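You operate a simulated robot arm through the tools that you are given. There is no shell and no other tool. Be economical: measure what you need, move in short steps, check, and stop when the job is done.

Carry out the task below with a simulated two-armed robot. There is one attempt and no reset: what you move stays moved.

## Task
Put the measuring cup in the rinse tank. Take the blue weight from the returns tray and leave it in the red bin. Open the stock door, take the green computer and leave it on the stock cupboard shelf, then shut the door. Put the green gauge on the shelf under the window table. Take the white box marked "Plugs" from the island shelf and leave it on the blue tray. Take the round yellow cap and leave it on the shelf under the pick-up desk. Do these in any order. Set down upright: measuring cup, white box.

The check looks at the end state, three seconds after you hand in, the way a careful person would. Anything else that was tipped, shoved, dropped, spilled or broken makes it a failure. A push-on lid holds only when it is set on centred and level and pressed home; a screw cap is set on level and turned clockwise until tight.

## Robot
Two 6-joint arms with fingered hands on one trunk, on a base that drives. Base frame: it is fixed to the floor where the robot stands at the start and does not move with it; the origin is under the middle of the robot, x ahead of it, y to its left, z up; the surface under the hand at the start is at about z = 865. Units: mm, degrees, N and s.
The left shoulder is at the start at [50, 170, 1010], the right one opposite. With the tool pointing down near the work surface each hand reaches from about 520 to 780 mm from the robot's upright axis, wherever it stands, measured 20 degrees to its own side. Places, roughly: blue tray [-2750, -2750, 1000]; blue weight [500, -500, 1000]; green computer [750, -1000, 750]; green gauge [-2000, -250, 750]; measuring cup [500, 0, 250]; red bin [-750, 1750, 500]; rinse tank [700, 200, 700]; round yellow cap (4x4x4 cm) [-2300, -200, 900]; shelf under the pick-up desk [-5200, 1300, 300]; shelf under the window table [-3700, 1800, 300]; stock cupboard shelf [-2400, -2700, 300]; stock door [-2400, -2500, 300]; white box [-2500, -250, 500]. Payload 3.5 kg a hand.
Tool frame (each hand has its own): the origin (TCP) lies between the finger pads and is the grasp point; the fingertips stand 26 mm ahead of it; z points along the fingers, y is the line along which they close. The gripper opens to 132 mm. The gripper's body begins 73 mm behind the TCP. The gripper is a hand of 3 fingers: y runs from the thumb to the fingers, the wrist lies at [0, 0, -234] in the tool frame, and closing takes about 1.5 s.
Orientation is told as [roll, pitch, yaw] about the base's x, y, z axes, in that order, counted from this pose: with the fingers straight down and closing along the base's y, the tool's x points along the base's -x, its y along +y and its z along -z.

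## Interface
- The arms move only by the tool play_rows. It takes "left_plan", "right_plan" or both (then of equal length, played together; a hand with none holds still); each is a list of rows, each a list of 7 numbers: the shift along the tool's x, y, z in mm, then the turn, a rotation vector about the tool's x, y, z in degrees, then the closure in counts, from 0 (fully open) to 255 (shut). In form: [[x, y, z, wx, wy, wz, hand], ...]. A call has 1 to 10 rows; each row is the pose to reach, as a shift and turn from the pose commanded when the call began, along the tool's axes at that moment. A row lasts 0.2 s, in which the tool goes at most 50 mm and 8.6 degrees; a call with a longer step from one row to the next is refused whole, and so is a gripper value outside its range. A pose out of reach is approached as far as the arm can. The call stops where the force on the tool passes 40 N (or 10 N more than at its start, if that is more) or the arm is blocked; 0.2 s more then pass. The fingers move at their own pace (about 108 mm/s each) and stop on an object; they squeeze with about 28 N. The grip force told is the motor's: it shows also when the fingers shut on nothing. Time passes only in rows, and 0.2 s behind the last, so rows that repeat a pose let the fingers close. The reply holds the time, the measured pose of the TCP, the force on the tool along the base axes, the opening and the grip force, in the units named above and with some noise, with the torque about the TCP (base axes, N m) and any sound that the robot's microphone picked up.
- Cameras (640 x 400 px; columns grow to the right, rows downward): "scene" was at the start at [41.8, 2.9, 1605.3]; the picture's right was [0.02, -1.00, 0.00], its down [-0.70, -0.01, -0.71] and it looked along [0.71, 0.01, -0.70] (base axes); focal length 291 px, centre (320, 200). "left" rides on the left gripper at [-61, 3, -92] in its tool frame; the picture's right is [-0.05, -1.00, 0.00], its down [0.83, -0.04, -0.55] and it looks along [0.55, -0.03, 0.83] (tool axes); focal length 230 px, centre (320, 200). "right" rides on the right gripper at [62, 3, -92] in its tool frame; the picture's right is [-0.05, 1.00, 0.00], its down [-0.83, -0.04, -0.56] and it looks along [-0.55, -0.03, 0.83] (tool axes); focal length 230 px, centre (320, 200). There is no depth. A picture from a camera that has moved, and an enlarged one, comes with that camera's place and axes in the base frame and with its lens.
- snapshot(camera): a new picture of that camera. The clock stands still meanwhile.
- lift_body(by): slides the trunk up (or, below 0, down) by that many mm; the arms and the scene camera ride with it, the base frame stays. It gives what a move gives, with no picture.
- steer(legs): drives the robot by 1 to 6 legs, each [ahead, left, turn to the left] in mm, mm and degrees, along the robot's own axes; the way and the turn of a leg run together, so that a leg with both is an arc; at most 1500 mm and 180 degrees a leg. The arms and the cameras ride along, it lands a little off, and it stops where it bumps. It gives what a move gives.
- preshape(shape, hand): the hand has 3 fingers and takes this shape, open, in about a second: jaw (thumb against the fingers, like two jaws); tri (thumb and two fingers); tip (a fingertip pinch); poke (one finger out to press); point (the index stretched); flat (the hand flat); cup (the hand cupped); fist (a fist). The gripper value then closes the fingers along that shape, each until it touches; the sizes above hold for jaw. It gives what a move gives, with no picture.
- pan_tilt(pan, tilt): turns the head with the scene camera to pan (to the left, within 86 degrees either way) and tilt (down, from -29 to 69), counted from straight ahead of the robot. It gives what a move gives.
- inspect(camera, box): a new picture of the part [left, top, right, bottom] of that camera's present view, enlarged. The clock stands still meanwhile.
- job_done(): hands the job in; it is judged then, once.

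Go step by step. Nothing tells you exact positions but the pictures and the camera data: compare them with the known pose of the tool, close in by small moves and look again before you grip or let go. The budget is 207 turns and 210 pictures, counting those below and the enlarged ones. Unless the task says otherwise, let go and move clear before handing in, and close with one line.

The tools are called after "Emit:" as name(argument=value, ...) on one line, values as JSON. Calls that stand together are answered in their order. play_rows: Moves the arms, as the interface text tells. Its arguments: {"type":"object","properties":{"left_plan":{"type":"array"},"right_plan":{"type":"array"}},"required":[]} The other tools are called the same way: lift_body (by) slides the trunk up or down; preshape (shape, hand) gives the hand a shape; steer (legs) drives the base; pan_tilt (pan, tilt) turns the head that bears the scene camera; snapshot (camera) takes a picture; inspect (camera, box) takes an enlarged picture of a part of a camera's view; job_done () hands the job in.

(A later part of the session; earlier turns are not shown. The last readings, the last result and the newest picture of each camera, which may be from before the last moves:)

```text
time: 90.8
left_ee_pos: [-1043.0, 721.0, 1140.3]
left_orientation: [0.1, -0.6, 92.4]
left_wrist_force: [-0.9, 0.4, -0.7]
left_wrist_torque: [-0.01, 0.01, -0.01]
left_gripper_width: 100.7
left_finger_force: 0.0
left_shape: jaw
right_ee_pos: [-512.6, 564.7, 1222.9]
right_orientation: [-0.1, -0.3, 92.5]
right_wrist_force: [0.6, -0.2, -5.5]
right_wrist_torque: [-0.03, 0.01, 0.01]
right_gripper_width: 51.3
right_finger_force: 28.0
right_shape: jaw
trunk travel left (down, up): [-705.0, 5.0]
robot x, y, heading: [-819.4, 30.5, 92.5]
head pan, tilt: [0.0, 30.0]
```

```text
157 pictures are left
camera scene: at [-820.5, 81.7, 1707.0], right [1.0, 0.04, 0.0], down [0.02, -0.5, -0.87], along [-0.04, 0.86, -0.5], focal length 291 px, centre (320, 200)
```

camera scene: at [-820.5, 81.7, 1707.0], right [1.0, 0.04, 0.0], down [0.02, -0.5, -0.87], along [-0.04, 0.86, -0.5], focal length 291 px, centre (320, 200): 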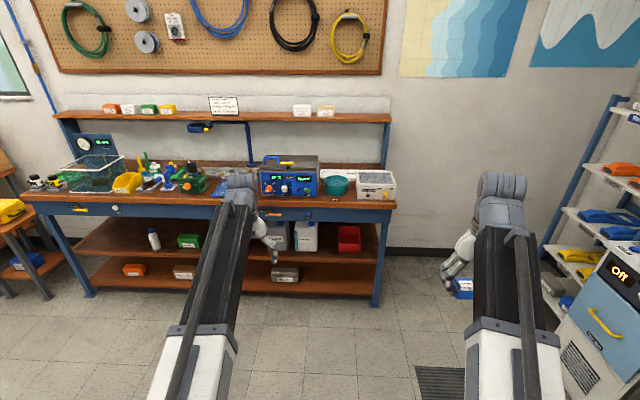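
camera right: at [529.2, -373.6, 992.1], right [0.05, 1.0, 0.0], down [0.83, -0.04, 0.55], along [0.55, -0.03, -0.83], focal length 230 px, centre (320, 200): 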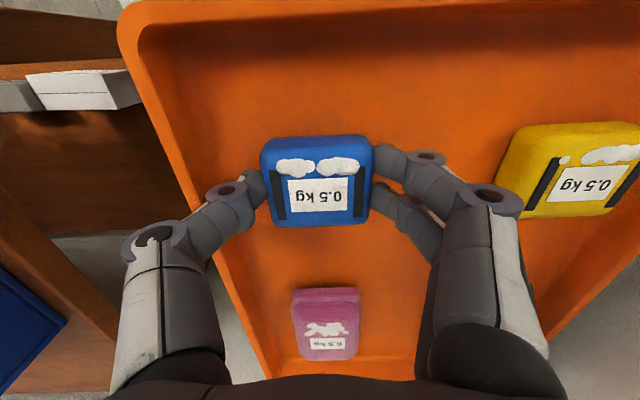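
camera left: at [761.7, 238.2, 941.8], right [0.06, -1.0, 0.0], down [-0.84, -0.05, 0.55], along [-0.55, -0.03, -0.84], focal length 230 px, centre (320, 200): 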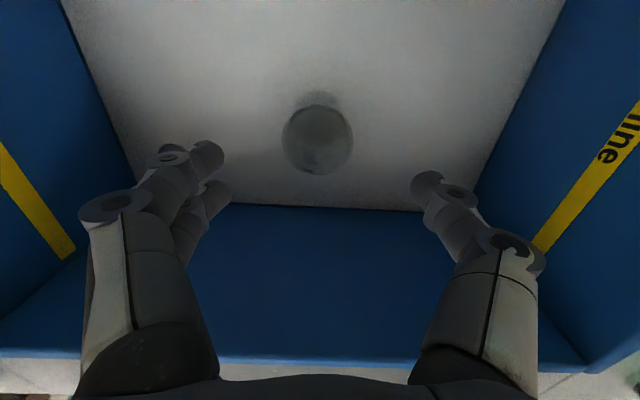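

The red bin is at about (-704, 1650) on the middle shelf. I'll lower the trunk, pitch the right hand 45° down-forward, tuck the left arm in, and move closer.

Emit:
lift_body(by=-400)

Emit:
play_rows(left_plan=[[25, -2, 0, 0, 0, 0, 60], [50, -4, 0, 0, 0, 0, 60], [75, -6, 0, 0, 0, 0, 60], [100, -8, 0, 0, 0, 0, 60], [125, -10, 0, 0, 0, 0, 60], [150, -10, 0, 0, 0, 0, 60], [170, -10, 0, 0, 0, 0, 60], [180, -10, 0, 0, 0, 0, 60]], right_plan=[[-22, 19, 17, 0, -5.6, 0, 200], [-45, 38, 35, 0, -11.2, 0, 200], [-67, 57, 52, 0, -16.9, 0, 200], [-90, 77, 70, 0, -22.5, 0, 200], [-112, 96, 87, 0, -28.1, 0, 200], [-135, 116, 105, 0, -33.7, 0, 200], [-157, 135, 122, 0, -39.4, 0, 200], [-180, 155, 140, 0, -45, 0, 200]])

Emit:
steer(legs=[[0, 55, -2.5], [600, 0, 0]])

Emit:
snapshot(camera="scene")

Emit:
snapshot(camera="right")

```text
time: 94.7
left_ee_pos: [-1042.1, 720.1, 740.1]
left_orientation: [0.1, -0.6, 92.5]
left_wrist_force: [0.6, -0.2, 0.7]
left_wrist_torque: [-0.02, 0.01, 0.01]
left_gripper_width: 100.5
left_finger_force: 0.1
left_shape: jaw
right_ee_pos: [-512.9, 563.5, 823.4]
right_orientation: [-0.1, -0.3, 92.6]
right_wrist_force: [-0.2, 0.4, -4.6]
right_wrist_torque: [-0.01, 0.0, -0.04]
right_gripper_width: 51.3
right_finger_force: 28.5
right_shape: jaw
trunk travel left (down, up): [-305.0, 405.0]
robot x, y, heading: [-819.5, 32.1, 92.3]
head pan, tilt: [0.0, 30.0]
```

```text
time: 96.5
left_ee_pos: [-1025.1, 540.9, 737.9]
left_orientation: [0.0, -0.7, 92.5]
left_wrist_force: [0.5, 0.8, 0.5]
left_wrist_torque: [-0.01, 0.0, 0.0]
left_gripper_width: 100.6
left_finger_force: 0.1
left_shape: jaw
right_ee_pos: [-676.6, 736.3, 684.8]
right_orientation: [-0.2, -45.4, 92.5]
right_wrist_force: [-0.3, 0.0, -5.6]
right_wrist_torque: [-0.09, 0.01, 0.02]
right_gripper_width: 51.1
right_finger_force: 28.2
right_shape: jaw
trunk travel left (down, up): [-305.0, 405.0]
robot x, y, heading: [-819.7, 28.9, 92.3]
head pan, tilt: [0.0, 30.0]
```

```text
time: 100.4
left_ee_pos: [-1057.8, 1143.3, 737.4]
left_orientation: [0.1, -0.7, 90.0]
left_wrist_force: [1.1, -0.3, 0.3]
left_wrist_torque: [-0.04, -0.02, 0.0]
left_gripper_width: 100.7
left_finger_force: 0.1
left_shape: jaw
right_ee_pos: [-702.4, 1325.7, 684.5]
right_orientation: [-0.2, -45.3, 90.0]
right_wrist_force: [-0.4, 0.3, -4.5]
right_wrist_torque: [-0.1, 0.04, -0.02]
right_gripper_width: 51.3
right_finger_force: 28.1
right_shape: jaw
trunk travel left (down, up): [-305.0, 405.0]
robot x, y, heading: [-873.3, 625.5, 90.0]
head pan, tilt: [0.0, 30.0]
```

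```text
156 pictures are left
camera scene: at [-873.9, 677.2, 1307.0], right [1.0, 0.0, 0.0], down [0.0, -0.5, -0.87], along [0.0, 0.87, -0.5], focal length 291 px, centre (320, 200)
```

scene: 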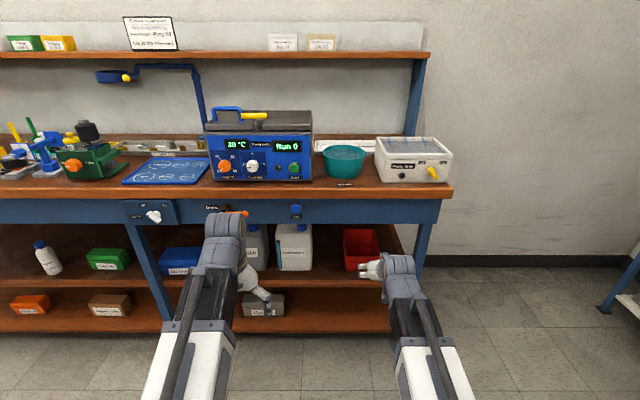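

```text
155 pictures are left
camera right: at [-704.6, 1217.0, 705.1], right [-1.0, 0.04, 0.03], down [0.04, 0.19, 0.98], along [0.03, 0.98, -0.19], focal length 230 px, centre (320, 200)
```

right: 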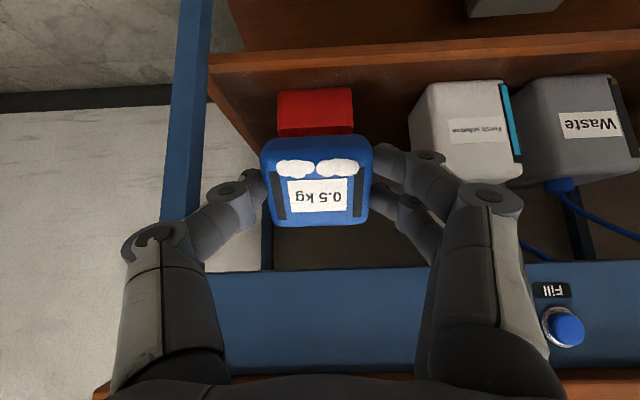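

Emit:
inspect(camera="scene", box=[290, 190, 450, 310])

```text
3.33 times, centred on (370, 250) of scene
camera zoom: at [-873.9, 677.2, 1307.0], right [1.0, 0.0, 0.0], down [0.0, -0.5, -0.87], along [0.0, 0.87, -0.5], focal length 970 px, centre (153, 33)
```

zoom: 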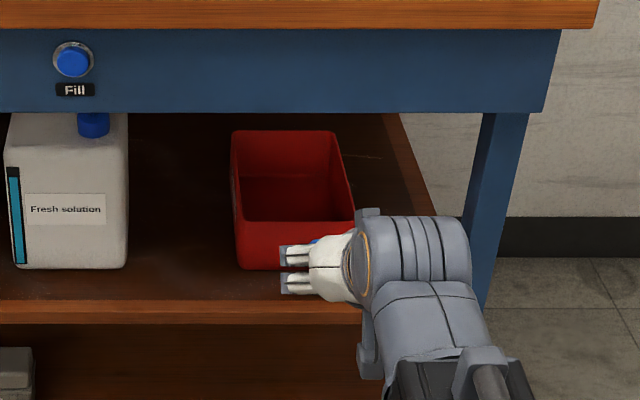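

The bin measures x -783…-645, y 1545…1722, z 480…560, with the apron bottom at z≈735. I'll level the hand to 30°, lower it to z 625, and drive in part way.

Emit:
play_rows(right_plan=[[14, 4, 14, 0, 5, 0, 200], [28, 8, 28, 0, 10, 0, 200], [42, 12, 42, 0, 15, 0, 200], [42, 12, 42, 0, 15, 0, 200]])

Emit:
steer(legs=[[130, 0, 0]])

Emit:
snapshot(camera="right")

Emit:
snapshot(camera="scene")

```text
time: 101.4
left_ee_pos: [-1056.7, 1143.8, 738.0]
left_orientation: [0.2, -0.6, 90.0]
left_wrist_force: [1.0, 0.1, -0.3]
left_wrist_torque: [-0.02, -0.03, -0.01]
left_gripper_width: 100.7
left_finger_force: 0.0
left_shape: jaw
right_ee_pos: [-712.9, 1325.8, 623.3]
right_orientation: [-0.2, -30.2, 90.1]
right_wrist_force: [-0.5, 0.0, -5.1]
right_wrist_torque: [-0.09, 0.01, 0.0]
right_gripper_width: 51.3
right_finger_force: 28.5
right_shape: jaw
trunk travel left (down, up): [-305.0, 405.0]
robot x, y, heading: [-875.9, 625.9, 90.2]
head pan, tilt: [0.0, 30.0]
```

```text
time: 102.7
left_ee_pos: [-1058.4, 1274.3, 737.3]
left_orientation: [0.2, -0.7, 90.1]
left_wrist_force: [-0.1, 0.3, -0.1]
left_wrist_torque: [0.04, 0.01, 0.01]
left_gripper_width: 100.7
left_finger_force: 0.1
left_shape: jaw
right_ee_pos: [-712.2, 1455.6, 624.7]
right_orientation: [0.0, -30.3, 90.0]
right_wrist_force: [-0.9, 0.1, -5.3]
right_wrist_torque: [-0.07, -0.01, -0.02]
right_gripper_width: 51.2
right_finger_force: 28.2
right_shape: jaw
trunk travel left (down, up): [-305.0, 405.0]
robot x, y, heading: [-874.1, 754.7, 89.8]
head pan, tilt: [0.0, 30.0]
```

```text
153 pictures are left
camera right: at [-715.9, 1356.3, 671.8], right [-1.0, 0.05, 0.02], down [0.04, 0.44, 0.9], along [0.03, 0.9, -0.44], focal length 230 px, centre (320, 200)
```

right: 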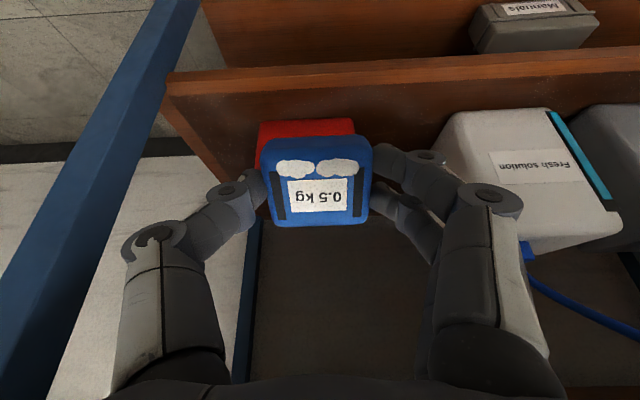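

```text
152 pictures are left
camera scene: at [-873.9, 807.5, 1307.0], right [1.0, 0.0, 0.0], down [0.0, -0.5, -0.87], along [0.0, 0.87, -0.5], focal length 291 px, centre (320, 200)
```

scene: 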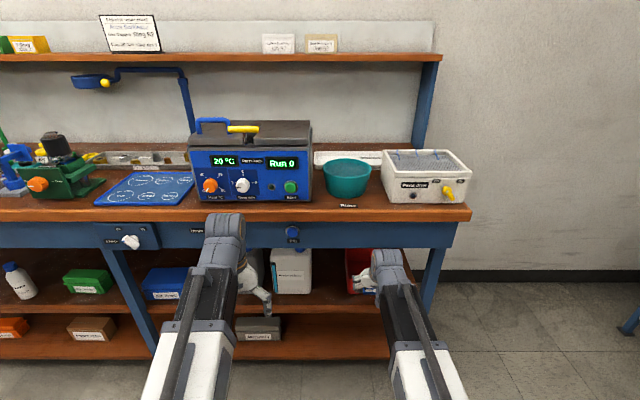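

The pitch should be -60 (30° below level), not -30. I'll turn the hand up and shift slightly right, toward the bin's centre.

Emit:
play_rows(right_plan=[[0, -2, 0, 0, -7.5, 0, 200], [0, -4, 0, 0, -15, 0, 200], [0, -6, 0, 0, -22.5, 0, 200], [0, -8, 0, 0, -30, 0, 200], [0, -8, 0, 0, -30, 0, 200]])

Emit:
snapshot(camera="right")

```text
time: 103.9
left_ee_pos: [-1057.5, 1275.4, 737.7]
left_orientation: [0.1, -0.7, 90.0]
left_wrist_force: [1.0, -0.9, 0.0]
left_wrist_torque: [0.04, 0.01, -0.04]
left_gripper_width: 100.6
left_finger_force: 0.0
left_shape: jaw
right_ee_pos: [-704.4, 1456.6, 623.2]
right_orientation: [-0.2, -60.3, 90.2]
right_wrist_force: [0.5, 0.1, -4.4]
right_wrist_torque: [-0.07, 0.0, 0.03]
right_gripper_width: 51.2
right_finger_force: 28.2
right_shape: jaw
trunk travel left (down, up): [-305.0, 405.0]
robot x, y, heading: [-879.6, 754.4, 89.9]
head pan, tilt: [0.0, 30.0]
```

```text
151 pictures are left
camera right: at [-707.4, 1345.6, 615.3], right [-1.0, 0.03, 0.04], down [0.04, -0.07, 1.0], along [0.03, 1.0, 0.07], focal length 230 px, centre (320, 200)
```

right: 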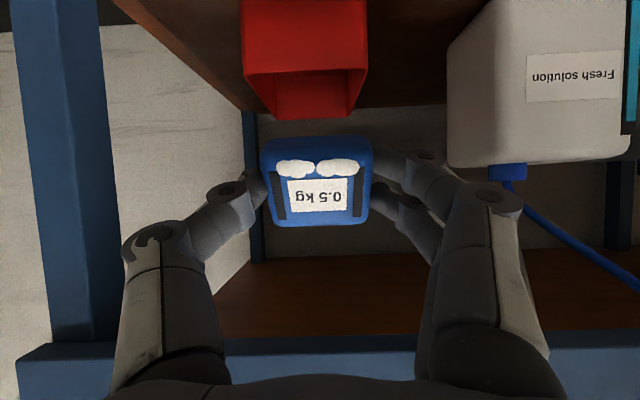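

The right camera hangs below the hand in this pose and would meet the bin's rim. I'll roll the hand 180° about its own axis so the camera rides on top.

Emit:
play_rows(right_plan=[[0, 0, 0, 0, 0, 8.5, 200], [0, 0, 0, 0, 0, 17, 200], [0, 0, 0, 0, 0, 25.5, 200], [0, 0, 0, 0, 0, 34, 200], [0, 0, 0, 0, 0, 42.5, 200], [0, 0, 0, 0, 0, 51, 200], [0, 0, 0, 0, 0, 59.5, 200], [0, 0, 0, 0, 0, 68, 200], [0, 0, 0, 0, 0, 76.5, 200], [0, 0, 0, 0, 0, 85, 200]])

Emit:
play_rows(right_plan=[[0, 0, 0, 0, 0, 8.5, 200], [0, 0, 0, 0, 0, 17, 200], [0, 0, 0, 0, 0, 25.5, 200], [0, 0, 0, 0, 0, 34, 200], [0, 0, 0, 0, 0, 42.5, 200], [0, 0, 0, 0, 0, 51, 200], [0, 0, 0, 0, 0, 59.5, 200], [0, 0, 0, 0, 0, 68, 200], [0, 0, 0, 0, 0, 76.5, 200], [0, 0, 0, 0, 0, 85, 200]])

Emit:
snapshot(camera="right")

```text
time: 106.1
left_ee_pos: [-1057.5, 1273.9, 737.5]
left_orientation: [0.1, -0.6, 90.1]
left_wrist_force: [-0.1, -0.1, -0.8]
left_wrist_torque: [-0.02, 0.0, -0.01]
left_gripper_width: 100.7
left_finger_force: 0.0
left_shape: jaw
right_ee_pos: [-704.6, 1455.5, 623.8]
right_orientation: [60.2, -4.3, 2.4]
right_wrist_force: [0.5, 0.5, -4.8]
right_wrist_torque: [-0.06, 0.03, 0.01]
right_gripper_width: 51.2
right_finger_force: 28.3
right_shape: jaw
trunk travel left (down, up): [-305.0, 405.0]
robot x, y, heading: [-868.7, 756.2, 90.2]
head pan, tilt: [0.0, 30.0]
```

```text
time: 108.3
left_ee_pos: [-1057.0, 1275.5, 736.8]
left_orientation: [0.2, -0.8, 89.9]
left_wrist_force: [-0.3, -0.3, -0.4]
left_wrist_torque: [0.0, 0.01, -0.02]
left_gripper_width: 100.7
left_finger_force: 0.1
left_shape: jaw
right_ee_pos: [-704.5, 1455.5, 623.5]
right_orientation: [16.9, 58.8, -70.5]
right_wrist_force: [-0.2, 0.6, -4.5]
right_wrist_torque: [-0.07, -0.02, 0.0]
right_gripper_width: 51.1
right_finger_force: 27.7
right_shape: jaw
trunk travel left (down, up): [-305.0, 405.0]
robot x, y, heading: [-875.5, 754.4, 89.8]
head pan, tilt: [0.0, 30.0]
```

```text
150 pictures are left
camera right: at [-711.8, 1406.3, 721.9], right [0.99, 0.06, 0.11], down [0.1, -0.89, -0.44], along [0.07, 0.45, -0.89], focal length 230 px, centre (320, 200)
```

right: 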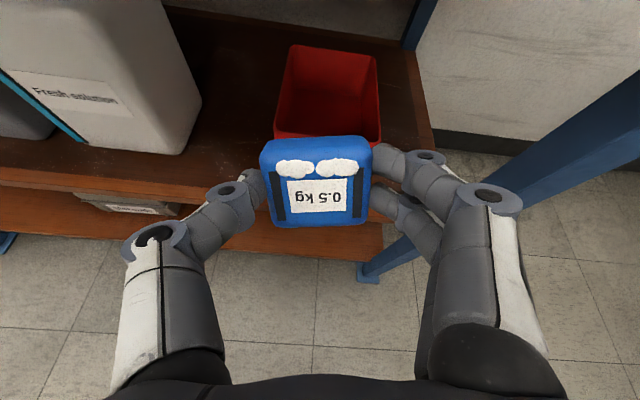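

The roll worked. I'll finish it, then level the hand to 15° below horizontal and set the height to clear both the bin rim and the apron.

Emit:
play_rows(right_plan=[[0, 0, 0, 0, 0, 5, 200], [0, 0, 0, 0, 0, 10, 200], [0, 0, 0, 0, 0, 10, 200]])

Emit:
play_rows(right_plan=[[0, 0, 0, 0, 7.5, 0, 200], [0, 0, 0, 0, 15, 0, 200], [0, 0, 0, 0, 15, 0, 200]])

Emit:
snapshot(camera="right")

```text
time: 109.1
left_ee_pos: [-1057.5, 1273.5, 737.8]
left_orientation: [0.1, -0.6, 90.1]
left_wrist_force: [0.3, -0.3, 0.8]
left_wrist_torque: [0.01, 0.01, 0.02]
left_gripper_width: 100.7
left_finger_force: 0.1
left_shape: jaw
right_ee_pos: [-704.5, 1456.6, 623.1]
right_orientation: [0.0, 60.2, -89.8]
right_wrist_force: [-0.1, 0.3, -3.9]
right_wrist_torque: [-0.08, -0.01, 0.02]
right_gripper_width: 50.9
right_finger_force: 27.7
right_shape: jaw
trunk travel left (down, up): [-305.0, 405.0]
robot x, y, heading: [-871.5, 753.4, 90.3]
head pan, tilt: [0.0, 30.0]
```

```text
time: 109.9
left_ee_pos: [-1057.9, 1275.3, 737.1]
left_orientation: [0.1, -0.7, 90.0]
left_wrist_force: [-0.8, 0.2, 0.5]
left_wrist_torque: [0.0, 0.0, 0.03]
left_gripper_width: 100.3
left_finger_force: 0.0
left_shape: jaw
right_ee_pos: [-704.9, 1456.5, 624.2]
right_orientation: [0.4, 75.2, -89.5]
right_wrist_force: [0.2, 0.2, -4.7]
right_wrist_torque: [-0.09, -0.03, -0.01]
right_gripper_width: 51.0
right_finger_force: 28.5
right_shape: jaw
trunk travel left (down, up): [-305.0, 405.0]
robot x, y, heading: [-872.5, 754.5, 90.0]
head pan, tilt: [0.0, 30.0]
```

```text
149 pictures are left
camera right: at [-701.4, 1382.6, 706.1], right [1.0, -0.01, -0.05], down [-0.04, -0.75, -0.66], along [-0.03, 0.66, -0.75], focal length 230 px, centre (320, 200)
```

right: 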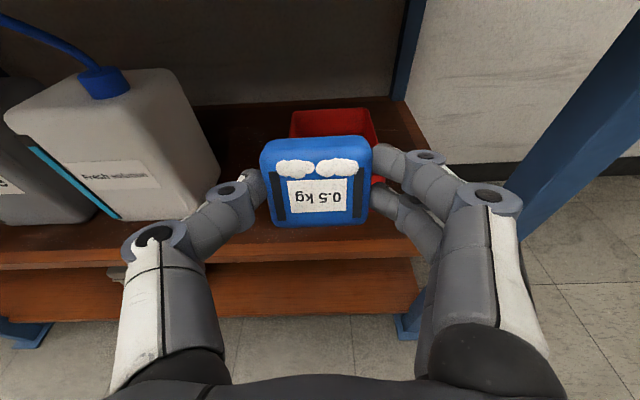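

The bin's opening is about y 1550–1680, centred near x -690. I'll adjust sideways and in height, then drive in over the rim.

Emit:
play_rows(right_plan=[[-7, 6, 2, 0, 0, 0, 200], [-13, 13, 3, 0, 0, 0, 200], [-13, 13, 3, 0, 0, 0, 200]])

Emit:
steer(legs=[[85, 0, 0]])

Emit:
snapshot(camera="right")

Emit:
inspect(camera="scene", box=[280, 200, 440, 320])

```text
time: 110.7
left_ee_pos: [-1058.3, 1275.5, 737.8]
left_orientation: [0.1, -0.8, 90.0]
left_wrist_force: [-0.2, -0.6, -0.7]
left_wrist_torque: [-0.01, -0.01, 0.01]
left_gripper_width: 100.9
left_finger_force: 0.2
left_shape: jaw
right_ee_pos: [-691.9, 1455.1, 609.8]
right_orientation: [0.5, 75.3, -89.5]
right_wrist_force: [0.3, 0.0, -5.2]
right_wrist_torque: [-0.1, 0.02, 0.04]
right_gripper_width: 51.1
right_finger_force: 27.7
right_shape: jaw
trunk travel left (down, up): [-305.0, 405.0]
robot x, y, heading: [-873.6, 751.8, 90.2]
head pan, tilt: [0.0, 30.0]
```

```text
time: 111.8
left_ee_pos: [-1057.4, 1359.8, 737.7]
left_orientation: [0.1, -0.7, 89.9]
left_wrist_force: [-0.6, 0.9, -0.3]
left_wrist_torque: [0.01, 0.01, -0.03]
left_gripper_width: 100.9
left_finger_force: 0.1
left_shape: jaw
right_ee_pos: [-690.7, 1540.2, 609.9]
right_orientation: [0.6, 75.3, -89.6]
right_wrist_force: [-0.1, 0.2, -4.8]
right_wrist_torque: [-0.11, -0.07, 0.0]
right_gripper_width: 51.4
right_finger_force: 27.7
right_shape: jaw
trunk travel left (down, up): [-305.0, 405.0]
robot x, y, heading: [-872.7, 840.9, 89.8]
head pan, tilt: [0.0, 30.0]
```

```text
148 pictures are left
camera right: at [-688.2, 1467.4, 692.0], right [1.0, -0.01, -0.05], down [-0.04, -0.75, -0.66], along [-0.03, 0.66, -0.75], focal length 230 px, centre (320, 200)
```

right: 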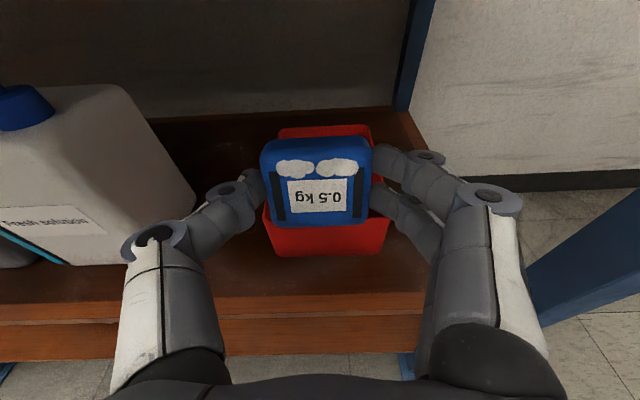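

```text
3.33 times, centred on (360, 260) of scene
camera zoom: at [-873.7, 893.4, 1307.0], right [1.0, 0.0, 0.0], down [0.0, -0.5, -0.87], along [0.0, 0.87, -0.5], focal length 970 px, centre (187, 0)
```

zoom: 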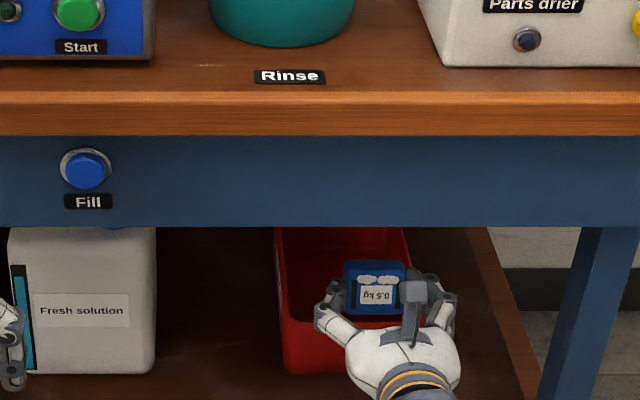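

The weight is in line with the bin opening. I'll move forward over the bin, then pitch down.

Emit:
play_rows(right_plan=[[8, 3, 29, 0, 0, 0, 200], [16, 6, 58, 0, 0, 0, 200], [16, 6, 58, 0, -8, 0, 200], [16, 6, 58, 0, -16, 0, 200], [16, 6, 58, 0, -23, 0, 200], [16, 6, 58, 0, -23, 0, 200]])

Emit:
snapshot(camera="right")

```text
time: 113.2
left_ee_pos: [-1056.3, 1360.5, 739.1]
left_orientation: [0.1, -0.8, 89.9]
left_wrist_force: [-0.1, -0.1, -0.7]
left_wrist_torque: [0.01, -0.01, -0.02]
left_gripper_width: 100.8
left_finger_force: 0.0
left_shape: jaw
right_ee_pos: [-684.6, 1600.9, 608.8]
right_orientation: [0.2, 52.2, -89.9]
right_wrist_force: [0.0, 0.8, -5.6]
right_wrist_torque: [-0.08, 0.02, 0.01]
right_gripper_width: 50.9
right_finger_force: 28.0
right_shape: jaw
right hand out of reach, approached as far as the arm can: row 3
trunk travel left (down, up): [-305.0, 405.0]
robot x, y, heading: [-873.7, 837.3, 90.0]
head pan, tilt: [0.0, 30.0]
```

```text
146 pictures are left
camera right: at [-682.0, 1565.8, 714.7], right [1.0, -0.03, -0.04], down [-0.04, -0.95, -0.32], along [-0.03, 0.32, -0.95], focal length 230 px, centre (320, 200)
```

right: 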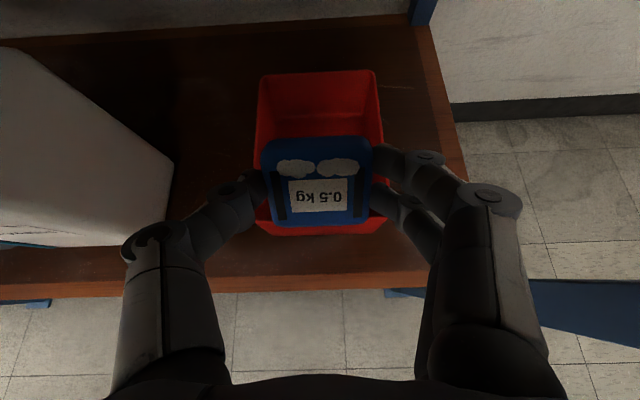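

Comparing several views, the bin is lower and deeper than I thought: its rim is at z≈480, y 1625–1833, x centre about -693. I'll lower a little, swing the left arm aside, and drive 60 mm further.

Emit:
play_rows(left_plan=[[15, 37, 0, 0, 0, 0, 60], [30, 75, 0, 0, 0, 0, 60], [45, 112, 0, 0, 0, 0, 60], [60, 150, 0, 0, 0, 0, 60], [60, 150, 0, 0, 0, 0, 60]], right_plan=[[-9, -2, 7, 0, 0, 0, 200], [-18, -4, 14, 0, 0, 0, 200], [-27, -7, 21, 0, 0, 0, 200], [-35, -7, 28, 0, 0, 0, 200], [-35, -7, 28, 0, 0, 0, 200]])

Emit:
steer(legs=[[60, 0, 0]])

Emit:
snapshot(camera="right")

```text
time: 114.4
left_ee_pos: [-1208.0, 1298.1, 736.9]
left_orientation: [0.1, -0.6, 90.0]
left_wrist_force: [0.3, 1.1, 0.8]
left_wrist_torque: [0.0, -0.01, -0.04]
left_gripper_width: 100.5
left_finger_force: 0.1
left_shape: jaw
right_ee_pos: [-693.2, 1600.9, 566.9]
right_orientation: [0.1, 52.3, -89.9]
right_wrist_force: [0.3, 0.3, -5.3]
right_wrist_torque: [-0.1, -0.02, 0.01]
right_gripper_width: 51.0
right_finger_force: 28.2
right_shape: jaw
trunk travel left (down, up): [-305.0, 405.0]
robot x, y, heading: [-871.1, 841.2, 90.2]
head pan, tilt: [0.0, 30.0]
```

```text
time: 115.3
left_ee_pos: [-1208.0, 1358.1, 737.3]
left_orientation: [0.1, -0.7, 89.9]
left_wrist_force: [-1.0, -0.7, -0.5]
left_wrist_torque: [0.01, -0.04, 0.01]
left_gripper_width: 100.8
left_finger_force: 0.1
left_shape: jaw
right_ee_pos: [-694.2, 1660.7, 566.7]
right_orientation: [0.2, 52.3, -89.9]
right_wrist_force: [-0.3, 0.1, -5.0]
right_wrist_torque: [-0.11, -0.02, 0.02]
right_gripper_width: 51.1
right_finger_force: 28.3
right_shape: jaw
trunk travel left (down, up): [-305.0, 405.0]
robot x, y, heading: [-876.6, 899.6, 90.1]
head pan, tilt: [0.0, 30.0]
```

```text
145 pictures are left
camera right: at [-690.5, 1625.4, 671.1], right [1.0, -0.03, -0.04], down [-0.04, -0.95, -0.32], along [-0.03, 0.32, -0.95], focal length 230 px, centre (320, 200)
```

right: 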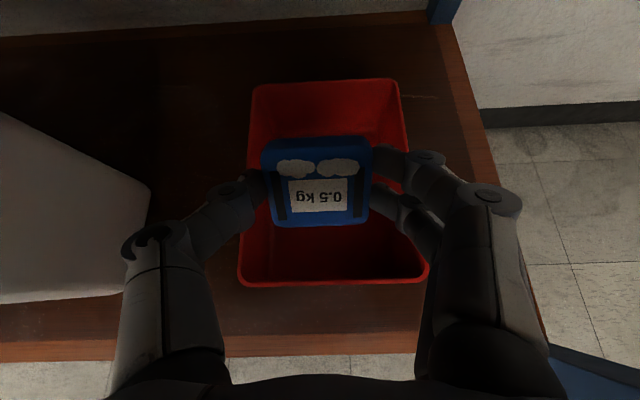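

The whole bin is now visible below. I'll lower the weight into its middle.

Emit:
play_rows(right_plan=[[10, 4, 28, 0, 0, 0, 200], [-5, 8, 50, 0, 0, 0, 200], [-25, 8, 78, 0, 0, 0, 200], [-45, 8, 98, 0, 0, 0, 200], [-55, 8, 108, 0, 0, 0, 200], [-55, 8, 108, 0, 0, 0, 200]])

Emit:
snapshot(camera="right")

```text
time: 116.7
left_ee_pos: [-1207.3, 1358.1, 737.9]
left_orientation: [0.2, -0.6, 89.9]
left_wrist_force: [1.0, 0.2, 0.0]
left_wrist_torque: [0.01, 0.01, -0.02]
left_gripper_width: 100.7
left_finger_force: 0.1
left_shape: jaw
right_ee_pos: [-682.9, 1711.8, 456.3]
right_orientation: [0.2, 52.2, -89.9]
right_wrist_force: [-0.5, 0.1, -4.8]
right_wrist_torque: [-0.07, -0.02, -0.03]
right_gripper_width: 51.3
right_finger_force: 27.9
right_shape: jaw
trunk travel left (down, up): [-305.0, 405.0]
robot x, y, heading: [-874.3, 901.7, 90.0]
head pan, tilt: [0.0, 30.0]
```

```text
144 pictures are left
camera right: at [-680.8, 1677.2, 559.9], right [1.0, -0.03, -0.04], down [-0.04, -0.95, -0.32], along [-0.03, 0.32, -0.95], focal length 230 px, centre (320, 200)
```

right: 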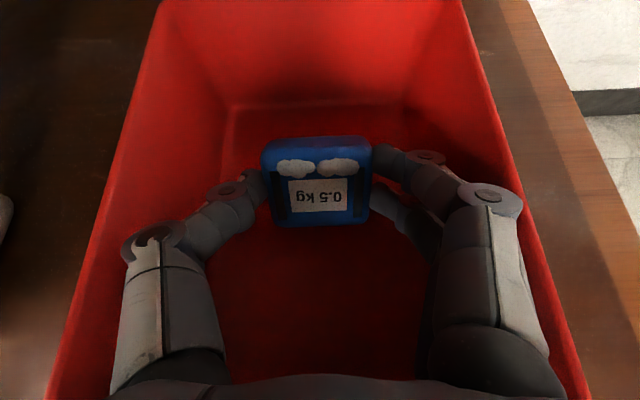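

Emit:
play_rows(right_plan=[[-6, 0, 4.6, 0, 0, 0, 200], [-12, 0, 9, 0, 0, 0, 200], [-16, 0, 12, 0, 0, 0, 200], [-16, 0, 12, 0, 0, 0, 200]])

```text
time: 117.7
left_ee_pos: [-1208.6, 1357.6, 738.0]
left_orientation: [0.1, -0.8, 90.0]
left_wrist_force: [-0.2, -0.2, -0.3]
left_wrist_torque: [-0.01, -0.01, -0.01]
left_gripper_width: 100.4
left_finger_force: 0.0
left_shape: jaw
right_ee_pos: [-683.9, 1715.9, 447.3]
right_orientation: [0.2, 53.5, -89.8]
right_wrist_force: [-0.4, -1.9, 16.7]
right_wrist_torque: [0.04, 0.08, 0.03]
right_gripper_width: 51.5
right_finger_force: 28.3
right_shape: jaw
trunk travel left (down, up): [-305.0, 405.0]
robot x, y, heading: [-874.5, 904.1, 90.0]
head pan, tilt: [0.0, 30.0]
stopped in row 4 (right hand): the force on the tool passed its limit at 42 N (the readings are from after the stop); the commanded pose is now the measured one
```

The weight touches the bin floor. I'll open and withdraw up and back along the tool axis.

Emit:
play_rows(right_plan=[[2, 0, -1, 0, 0, 0, 160], [2, 0, -1, 0, 0, 0, 110], [2, 0, -1, 0, 0, 0, 90], [2, 0, -1, 0, 0, 0, 90], [20, 0, -25, 0, 0, 0, 90], [35, 0, -60, 0, 0, 0, 90], [50, 0, -95, 0, 0, 0, 90], [50, 0, -130, 0, 0, 0, 90]])

Emit:
snapshot(camera="right")

```text
time: 119.5
left_ee_pos: [-1208.2, 1358.9, 736.3]
left_orientation: [0.1, -0.7, 90.0]
left_wrist_force: [-0.7, 0.3, -0.2]
left_wrist_torque: [0.02, 0.02, 0.02]
left_gripper_width: 100.8
left_finger_force: 0.2
left_shape: jaw
right_ee_pos: [-685.2, 1643.8, 560.3]
right_orientation: [0.2, 53.0, -89.9]
right_wrist_force: [-0.6, 0.3, 0.2]
right_wrist_torque: [0.0, 0.02, 0.01]
right_gripper_width: 85.1
right_finger_force: 0.1
right_shape: jaw
trunk travel left (down, up): [-305.0, 405.0]
robot x, y, heading: [-880.0, 900.8, 89.9]
head pan, tilt: [0.0, 30.0]
```

```text
143 pictures are left
camera right: at [-683.0, 1607.3, 665.0], right [1.0, -0.03, -0.04], down [-0.04, -0.94, -0.33], along [-0.03, 0.33, -0.94], focal length 230 px, centre (320, 200)
```

right: 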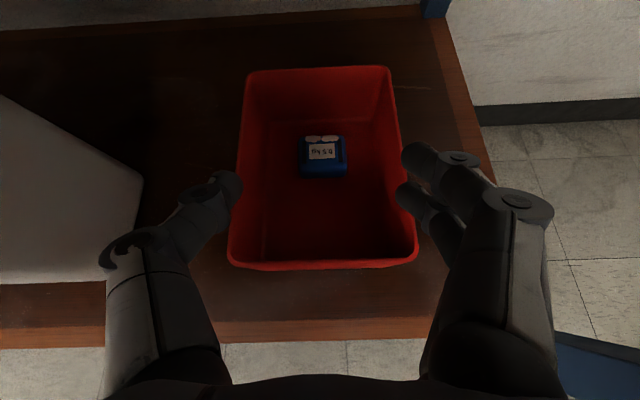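

The weight is in the bin. Next is the green computer: I'll back out, raise the trunk, and go to the table on the right.

Emit:
steer(legs=[[-450, 0, 0]])

Emit:
lift_body(by=400)

Emit:
steer(legs=[[0, 0, -90], [0, -1400, 0], [450, 0, 0]])

Emit:
pan_tilt(pan=0, tilt=35)

Emit:
snapshot(camera="scene")

```text
time: 122.3
left_ee_pos: [-1209.5, 892.7, 737.0]
left_orientation: [0.2, -0.8, 90.2]
left_wrist_force: [0.2, 0.4, 0.1]
left_wrist_torque: [-0.04, -0.03, 0.02]
left_gripper_width: 100.5
left_finger_force: 0.2
left_shape: jaw
right_ee_pos: [-688.2, 1180.6, 560.0]
right_orientation: [0.3, 53.1, -89.7]
right_wrist_force: [0.1, 0.2, -0.6]
right_wrist_torque: [0.02, 0.01, 0.0]
right_gripper_width: 84.8
right_finger_force: 0.1
right_shape: jaw
trunk travel left (down, up): [-305.0, 405.0]
robot x, y, heading: [-872.5, 435.6, 90.1]
head pan, tilt: [0.0, 30.0]
```

```text
time: 126.1
left_ee_pos: [-1209.5, 892.7, 1137.4]
left_orientation: [0.0, -0.7, 90.0]
left_wrist_force: [0.1, 0.8, 1.1]
left_wrist_torque: [-0.01, 0.0, 0.0]
left_gripper_width: 100.5
left_finger_force: 0.0
left_shape: jaw
right_ee_pos: [-688.2, 1181.2, 960.3]
right_orientation: [0.3, 53.1, -89.7]
right_wrist_force: [0.1, 0.3, -0.9]
right_wrist_torque: [0.03, -0.03, 0.03]
right_gripper_width: 85.0
right_finger_force: 0.1
right_shape: jaw
trunk travel left (down, up): [-705.0, 5.0]
robot x, y, heading: [-870.0, 435.7, 90.0]
head pan, tilt: [0.0, 30.0]
```

```text
time: 139.2
left_ee_pos: [49.1, -590.7, 1136.9]
left_orientation: [0.1, -0.7, 2.4]
left_wrist_force: [-0.4, 0.1, 0.6]
left_wrist_torque: [0.03, 0.04, 0.01]
left_gripper_width: 100.6
left_finger_force: 0.0
left_shape: jaw
right_ee_pos: [358.1, -1100.3, 960.1]
right_orientation: [0.3, 53.0, -177.4]
right_wrist_force: [0.4, 0.9, -0.8]
right_wrist_torque: [0.02, 0.05, 0.01]
right_gripper_width: 85.3
right_finger_force: 0.0
right_shape: jaw
trunk travel left (down, up): [-705.0, 5.0]
robot x, y, heading: [-393.7, -943.4, 2.2]
head pan, tilt: [0.0, 30.0]
```

```text
time: 139.9
left_ee_pos: [48.8, -591.7, 1137.3]
left_orientation: [0.1, -0.6, 2.4]
left_wrist_force: [-0.8, 0.3, 0.4]
left_wrist_torque: [0.02, -0.06, 0.01]
left_gripper_width: 100.4
left_finger_force: 0.2
left_shape: jaw
right_ee_pos: [356.6, -1100.6, 960.1]
right_orientation: [0.3, 53.1, -177.4]
right_wrist_force: [-0.2, -0.2, 0.0]
right_wrist_torque: [-0.01, -0.02, 0.03]
right_gripper_width: 85.1
right_finger_force: 0.1
right_shape: jaw
trunk travel left (down, up): [-705.0, 5.0]
robot x, y, heading: [-394.5, -945.5, 2.4]
head pan, tilt: [0.0, 35.0]
```

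```text
142 pictures are left
camera scene: at [-345.8, -941.4, 1699.3], right [0.04, -1.0, 0.0], down [-0.57, -0.02, -0.82], along [0.82, 0.03, -0.57], focal length 291 px, centre (320, 200)
```

scene: 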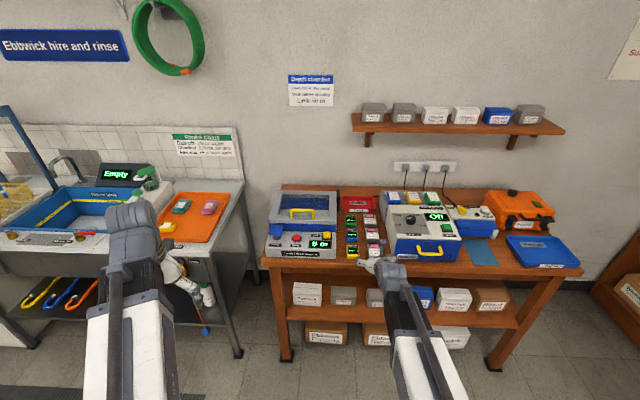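

Emit:
inspect(camera="scene", box=[260, 180, 420, 280])

Emit:
inspect(camera="scene", box=[380, 180, 580, 300])

Emit:
snapshot(camera="right")

```text
4.00 times, centred on (340, 230) of scene
camera zoom: at [-345.8, -941.4, 1699.3], right [0.04, -1.0, 0.0], down [-0.57, -0.02, -0.82], along [0.82, 0.03, -0.57], focal length 1164 px, centre (240, 80)
```

zoom: 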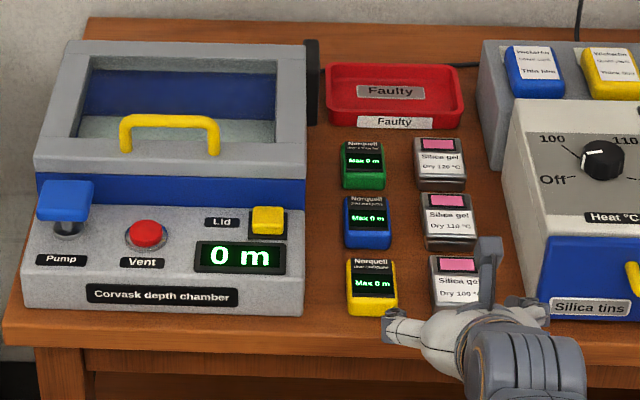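

```text
3.20 times, centred on (480, 240) of scene
camera zoom: at [-345.8, -941.4, 1699.3], right [0.04, -1.0, 0.0], down [-0.57, -0.02, -0.82], along [0.82, 0.03, -0.57], focal length 931 px, centre (-192, 72)
```

zoom: 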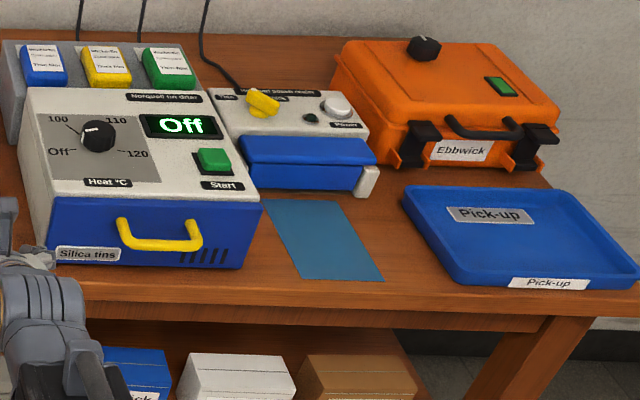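

```text
139 pictures are left
camera right: at [320.4, -1105.1, 1064.8], right [0.01, -1.0, -0.04], down [-0.94, 0.0, -0.33], along [0.33, 0.04, -0.94], focal length 230 px, centre (320, 200)
```

right: 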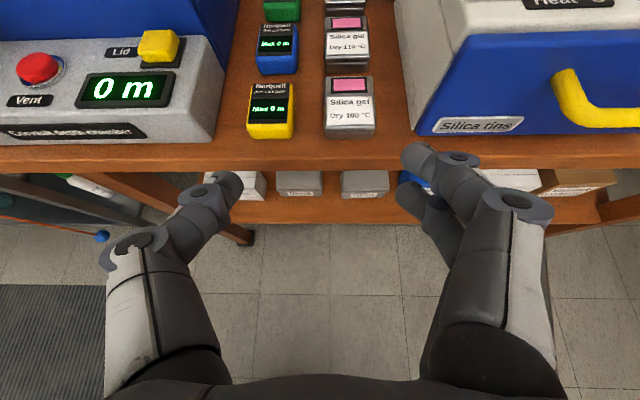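

The green computer is at about (664, -1039, 885), between the depth chamber and the silica boxes. I'll point the right hand straight down, raise it, and drive so it comes above the computer.

Emit:
play_rows(right_plan=[[10, 0, -28, 0, -7.6, 0, 100], [20, 0, -55, 0, -15.2, 0, 100], [30, 0, -82, 0, -22.8, 0, 100], [40, 0, -110, 0, -30.3, 0, 100], [49, 0, -137, 0, -37.9, 0, 100], [59, 0, -164, 0, -45.5, 0, 100], [69, 0, -192, 0, -53, 0, 100], [69, 0, -192, 0, -53, 0, 100]])

Emit:
steer(legs=[[0, 70, -2.3], [400, 0, 0]])

Emit:
snapshot(camera="right")

Emit:
snapshot(camera="scene")

```text
time: 141.7
left_ee_pos: [49.8, -591.6, 1137.9]
left_orientation: [0.1, -0.7, 2.4]
left_wrist_force: [-0.8, -0.2, -0.2]
left_wrist_torque: [0.01, -0.01, 0.0]
left_gripper_width: 100.7
left_finger_force: 0.0
left_shape: jaw
right_ee_pos: [244.9, -1105.5, 1132.4]
right_orientation: [0.2, 0.0, -177.7]
right_wrist_force: [0.0, -0.5, 0.7]
right_wrist_torque: [-0.01, 0.0, 0.0]
right_gripper_width: 80.8
right_finger_force: 0.1
right_shape: jaw
trunk travel left (down, up): [-705.0, 5.0]
robot x, y, heading: [-392.2, -941.6, 2.0]
head pan, tilt: [0.0, 35.0]
```

```text
time: 144.8
left_ee_pos: [468.5, -533.6, 1137.3]
left_orientation: [0.2, -0.6, 0.6]
left_wrist_force: [-0.8, -0.1, 0.5]
left_wrist_torque: [0.01, 0.03, -0.01]
left_gripper_width: 100.8
left_finger_force: 0.0
left_shape: jaw
right_ee_pos: [646.8, -1053.2, 1131.6]
right_orientation: [0.1, 0.1, -179.5]
right_wrist_force: [0.9, 0.2, 0.2]
right_wrist_torque: [0.0, -0.01, -0.02]
right_gripper_width: 80.5
right_finger_force: 0.0
right_shape: jaw
trunk travel left (down, up): [-705.0, 5.0]
robot x, y, heading: [11.1, -869.8, 0.6]
head pan, tilt: [0.0, 35.0]
```

```text
138 pictures are left
camera right: at [708.8, -1056.5, 1223.1], right [-0.04, -1.0, 0.0], down [-0.83, 0.04, 0.55], along [-0.55, 0.02, -0.83], focal length 230 px, centre (320, 200)
```

right: 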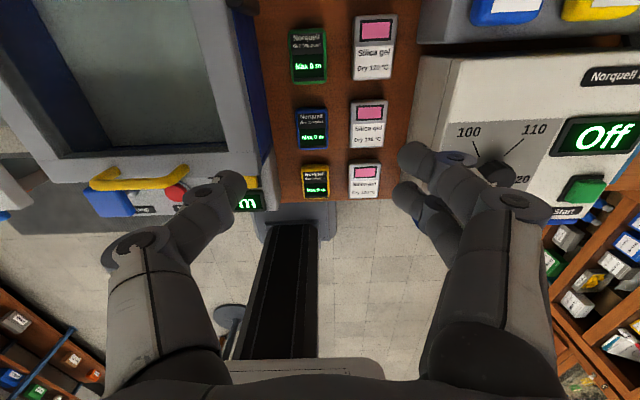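

```text
137 pictures are left
camera scene: at [62.5, -871.0, 1699.2], right [0.01, -1.0, 0.0], down [-0.57, 0.0, -0.82], along [0.82, 0.01, -0.57], focal length 291 px, centre (320, 200)
```

scene: 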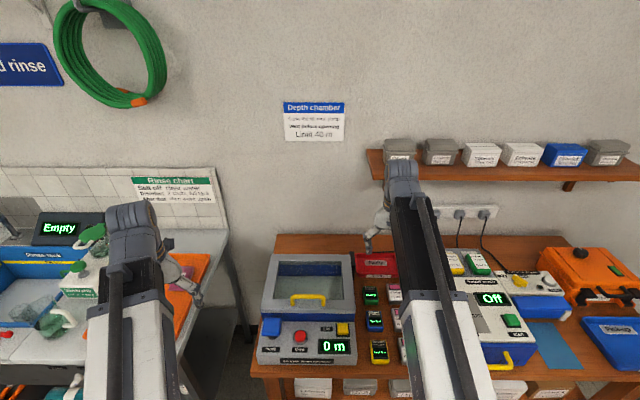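

Triangulating gives the item tops at z≈851 and the green computer at (701, -1042). I'll move above it and descend part way.

Emit:
play_rows(right_plan=[[27, -5, 0, 0, 0, 0, 100], [53, -11, 0, 0, 0, 0, 100], [53, -11, 45, 0, 0, 0, 100], [53, -11, 90, 0, 0, 0, 100], [53, -11, 135, 0, 0, 0, 100], [53, -11, 170, 0, 0, 0, 100], [53, -11, 170, 0, 0, 0, 100]])

Emit:
snapshot(camera="right")

```text
time: 146.4
left_ee_pos: [467.4, -534.2, 1137.7]
left_orientation: [0.0, -0.8, 0.6]
left_wrist_force: [-0.6, -0.2, 0.3]
left_wrist_torque: [0.0, 0.02, 0.0]
left_gripper_width: 100.5
left_finger_force: 0.1
left_shape: jaw
right_ee_pos: [696.1, -1042.2, 962.1]
right_orientation: [0.2, 0.1, -179.6]
right_wrist_force: [0.5, -0.3, -0.5]
right_wrist_torque: [0.01, -0.03, 0.03]
right_gripper_width: 80.6
right_finger_force: 0.0
right_shape: jaw
trunk travel left (down, up): [-705.0, 5.0]
robot x, y, heading: [14.3, -872.6, 0.6]
head pan, tilt: [0.0, 35.0]
```

```text
136 pictures are left
camera right: at [757.7, -1044.8, 1054.8], right [-0.04, -1.0, 0.0], down [-0.83, 0.04, 0.55], along [-0.55, 0.02, -0.83], focal length 230 px, centre (320, 200)
```

right: 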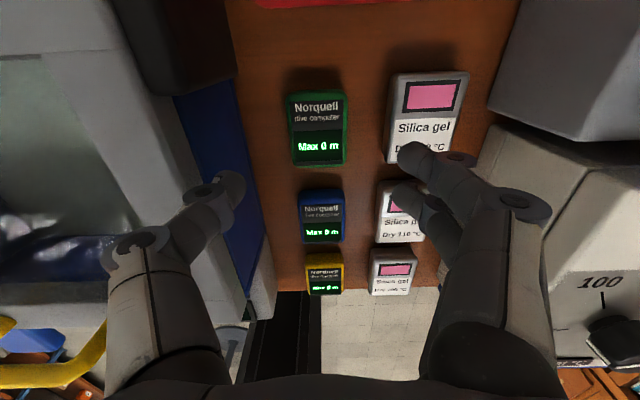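

Emit:
play_rows(right_plan=[[0, -1, 0, 0, 0, 0, 115], [0, -1, 40, 0, 0, 0, 115], [0, -1, 75, 0, 0, 0, 115], [0, -1, 92, 0, 0, 0, 115], [0, -1, 92, 0, 0, 0, 115]])

Emit:
snapshot(camera="right")

```text
time: 147.7
left_ee_pos: [467.2, -534.7, 1137.8]
left_orientation: [0.1, -0.7, 0.6]
left_wrist_force: [-0.2, 0.3, -0.4]
left_wrist_torque: [-0.02, 0.0, -0.04]
left_gripper_width: 100.8
left_finger_force: 0.1
left_shape: jaw
right_ee_pos: [699.0, -1042.4, 869.4]
right_orientation: [0.2, 0.2, -179.5]
right_wrist_force: [-0.5, -1.3, 1.4]
right_wrist_torque: [0.09, -0.01, -0.01]
right_gripper_width: 71.9
right_finger_force: 0.2
right_shape: jaw
trunk travel left (down, up): [-705.0, 5.0]
robot x, y, heading: [11.5, -872.9, 0.5]
head pan, tilt: [0.0, 35.0]
```

```text
135 pictures are left
camera right: at [761.1, -1045.5, 961.0], right [-0.04, -1.0, 0.0], down [-0.83, 0.04, 0.55], along [-0.55, 0.02, -0.83], focal length 230 px, centre (320, 200)
```

right: 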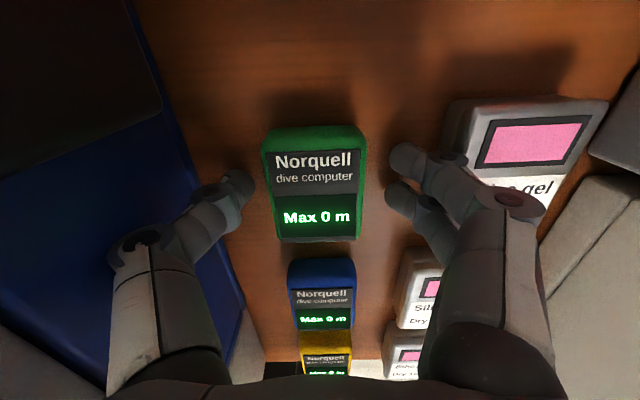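

Emit:
play_rows(right_plan=[[0, 0, 4, 0, 0, 0, 115], [0, 0, 8, 0, 0, 0, 115], [0, 0, 8, 0, 0, 0, 160], [0, 0, 8, 0, 0, 0, 200], [0, 0, 8, 0, 0, 0, 200], [0, 0, 8, 0, 0, 0, 200]])

Emit:
snapshot(camera="right")

```text
time: 149.1
left_ee_pos: [465.3, -532.5, 1138.5]
left_orientation: [0.1, -0.7, 0.6]
left_wrist_force: [-0.2, -0.3, 0.1]
left_wrist_torque: [0.02, -0.01, 0.0]
left_gripper_width: 100.6
left_finger_force: 0.1
left_shape: jaw
right_ee_pos: [699.1, -1043.1, 866.0]
right_orientation: [0.1, 0.3, -179.7]
right_wrist_force: [2.5, -4.3, 40.2]
right_wrist_torque: [-0.51, -0.01, 0.09]
right_gripper_width: 48.6
right_finger_force: 27.8
right_shape: jaw
trunk travel left (down, up): [-705.0, 5.0]
robot x, y, heading: [12.8, -872.0, 0.4]
head pan, tilt: [0.0, 35.0]
```

```text
134 pictures are left
camera right: at [760.3, -1044.9, 957.7], right [-0.04, -1.0, 0.0], down [-0.83, 0.04, 0.55], along [-0.55, 0.02, -0.84], focal length 230 px, centre (320, 200)
```

right: 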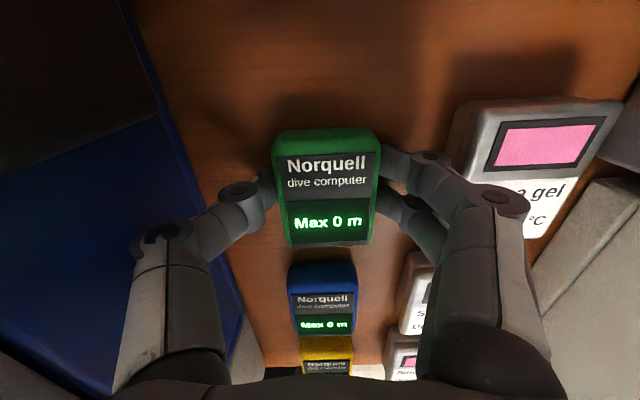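

The computer is gripped and the fingertips are on the table. I'll lift it straight up and check.

Emit:
play_rows(right_plan=[[0, 0, -30, 0, 0, 0, 200], [0, 0, -70, 0, 0, 0, 200], [0, 0, -110, 0, 0, 0, 200], [0, 0, -150, 0, 0, 0, 200], [0, 0, -190, 0, 0, 0, 200], [0, 0, -230, 0, 0, 0, 200], [0, 0, -230, 0, 0, 0, 200]])

Emit:
snapshot(camera="right")

```text
time: 150.7
left_ee_pos: [467.3, -533.8, 1136.7]
left_orientation: [0.1, -0.6, 0.5]
left_wrist_force: [-0.3, 0.3, -0.5]
left_wrist_torque: [0.01, 0.0, -0.01]
left_gripper_width: 100.6
left_finger_force: 0.1
left_shape: jaw
right_ee_pos: [697.3, -1040.5, 1091.9]
right_orientation: [0.2, 0.0, -179.7]
right_wrist_force: [0.6, -0.2, -1.9]
right_wrist_torque: [-0.01, 0.01, 0.02]
right_gripper_width: 47.0
right_finger_force: 28.0
right_shape: jaw
trunk travel left (down, up): [-705.0, 5.0]
robot x, y, heading: [14.3, -874.8, 0.5]
head pan, tilt: [0.0, 35.0]
```

```text
133 pictures are left
camera right: at [758.8, -1043.2, 1183.6], right [-0.04, -1.0, 0.0], down [-0.83, 0.04, 0.55], along [-0.55, 0.02, -0.83], focal length 230 px, centre (320, 200)
```

right: 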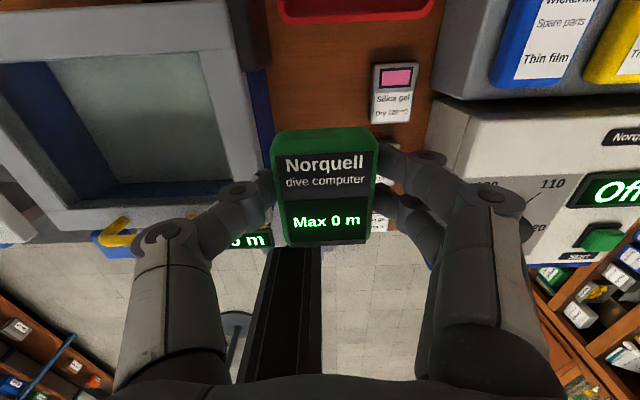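

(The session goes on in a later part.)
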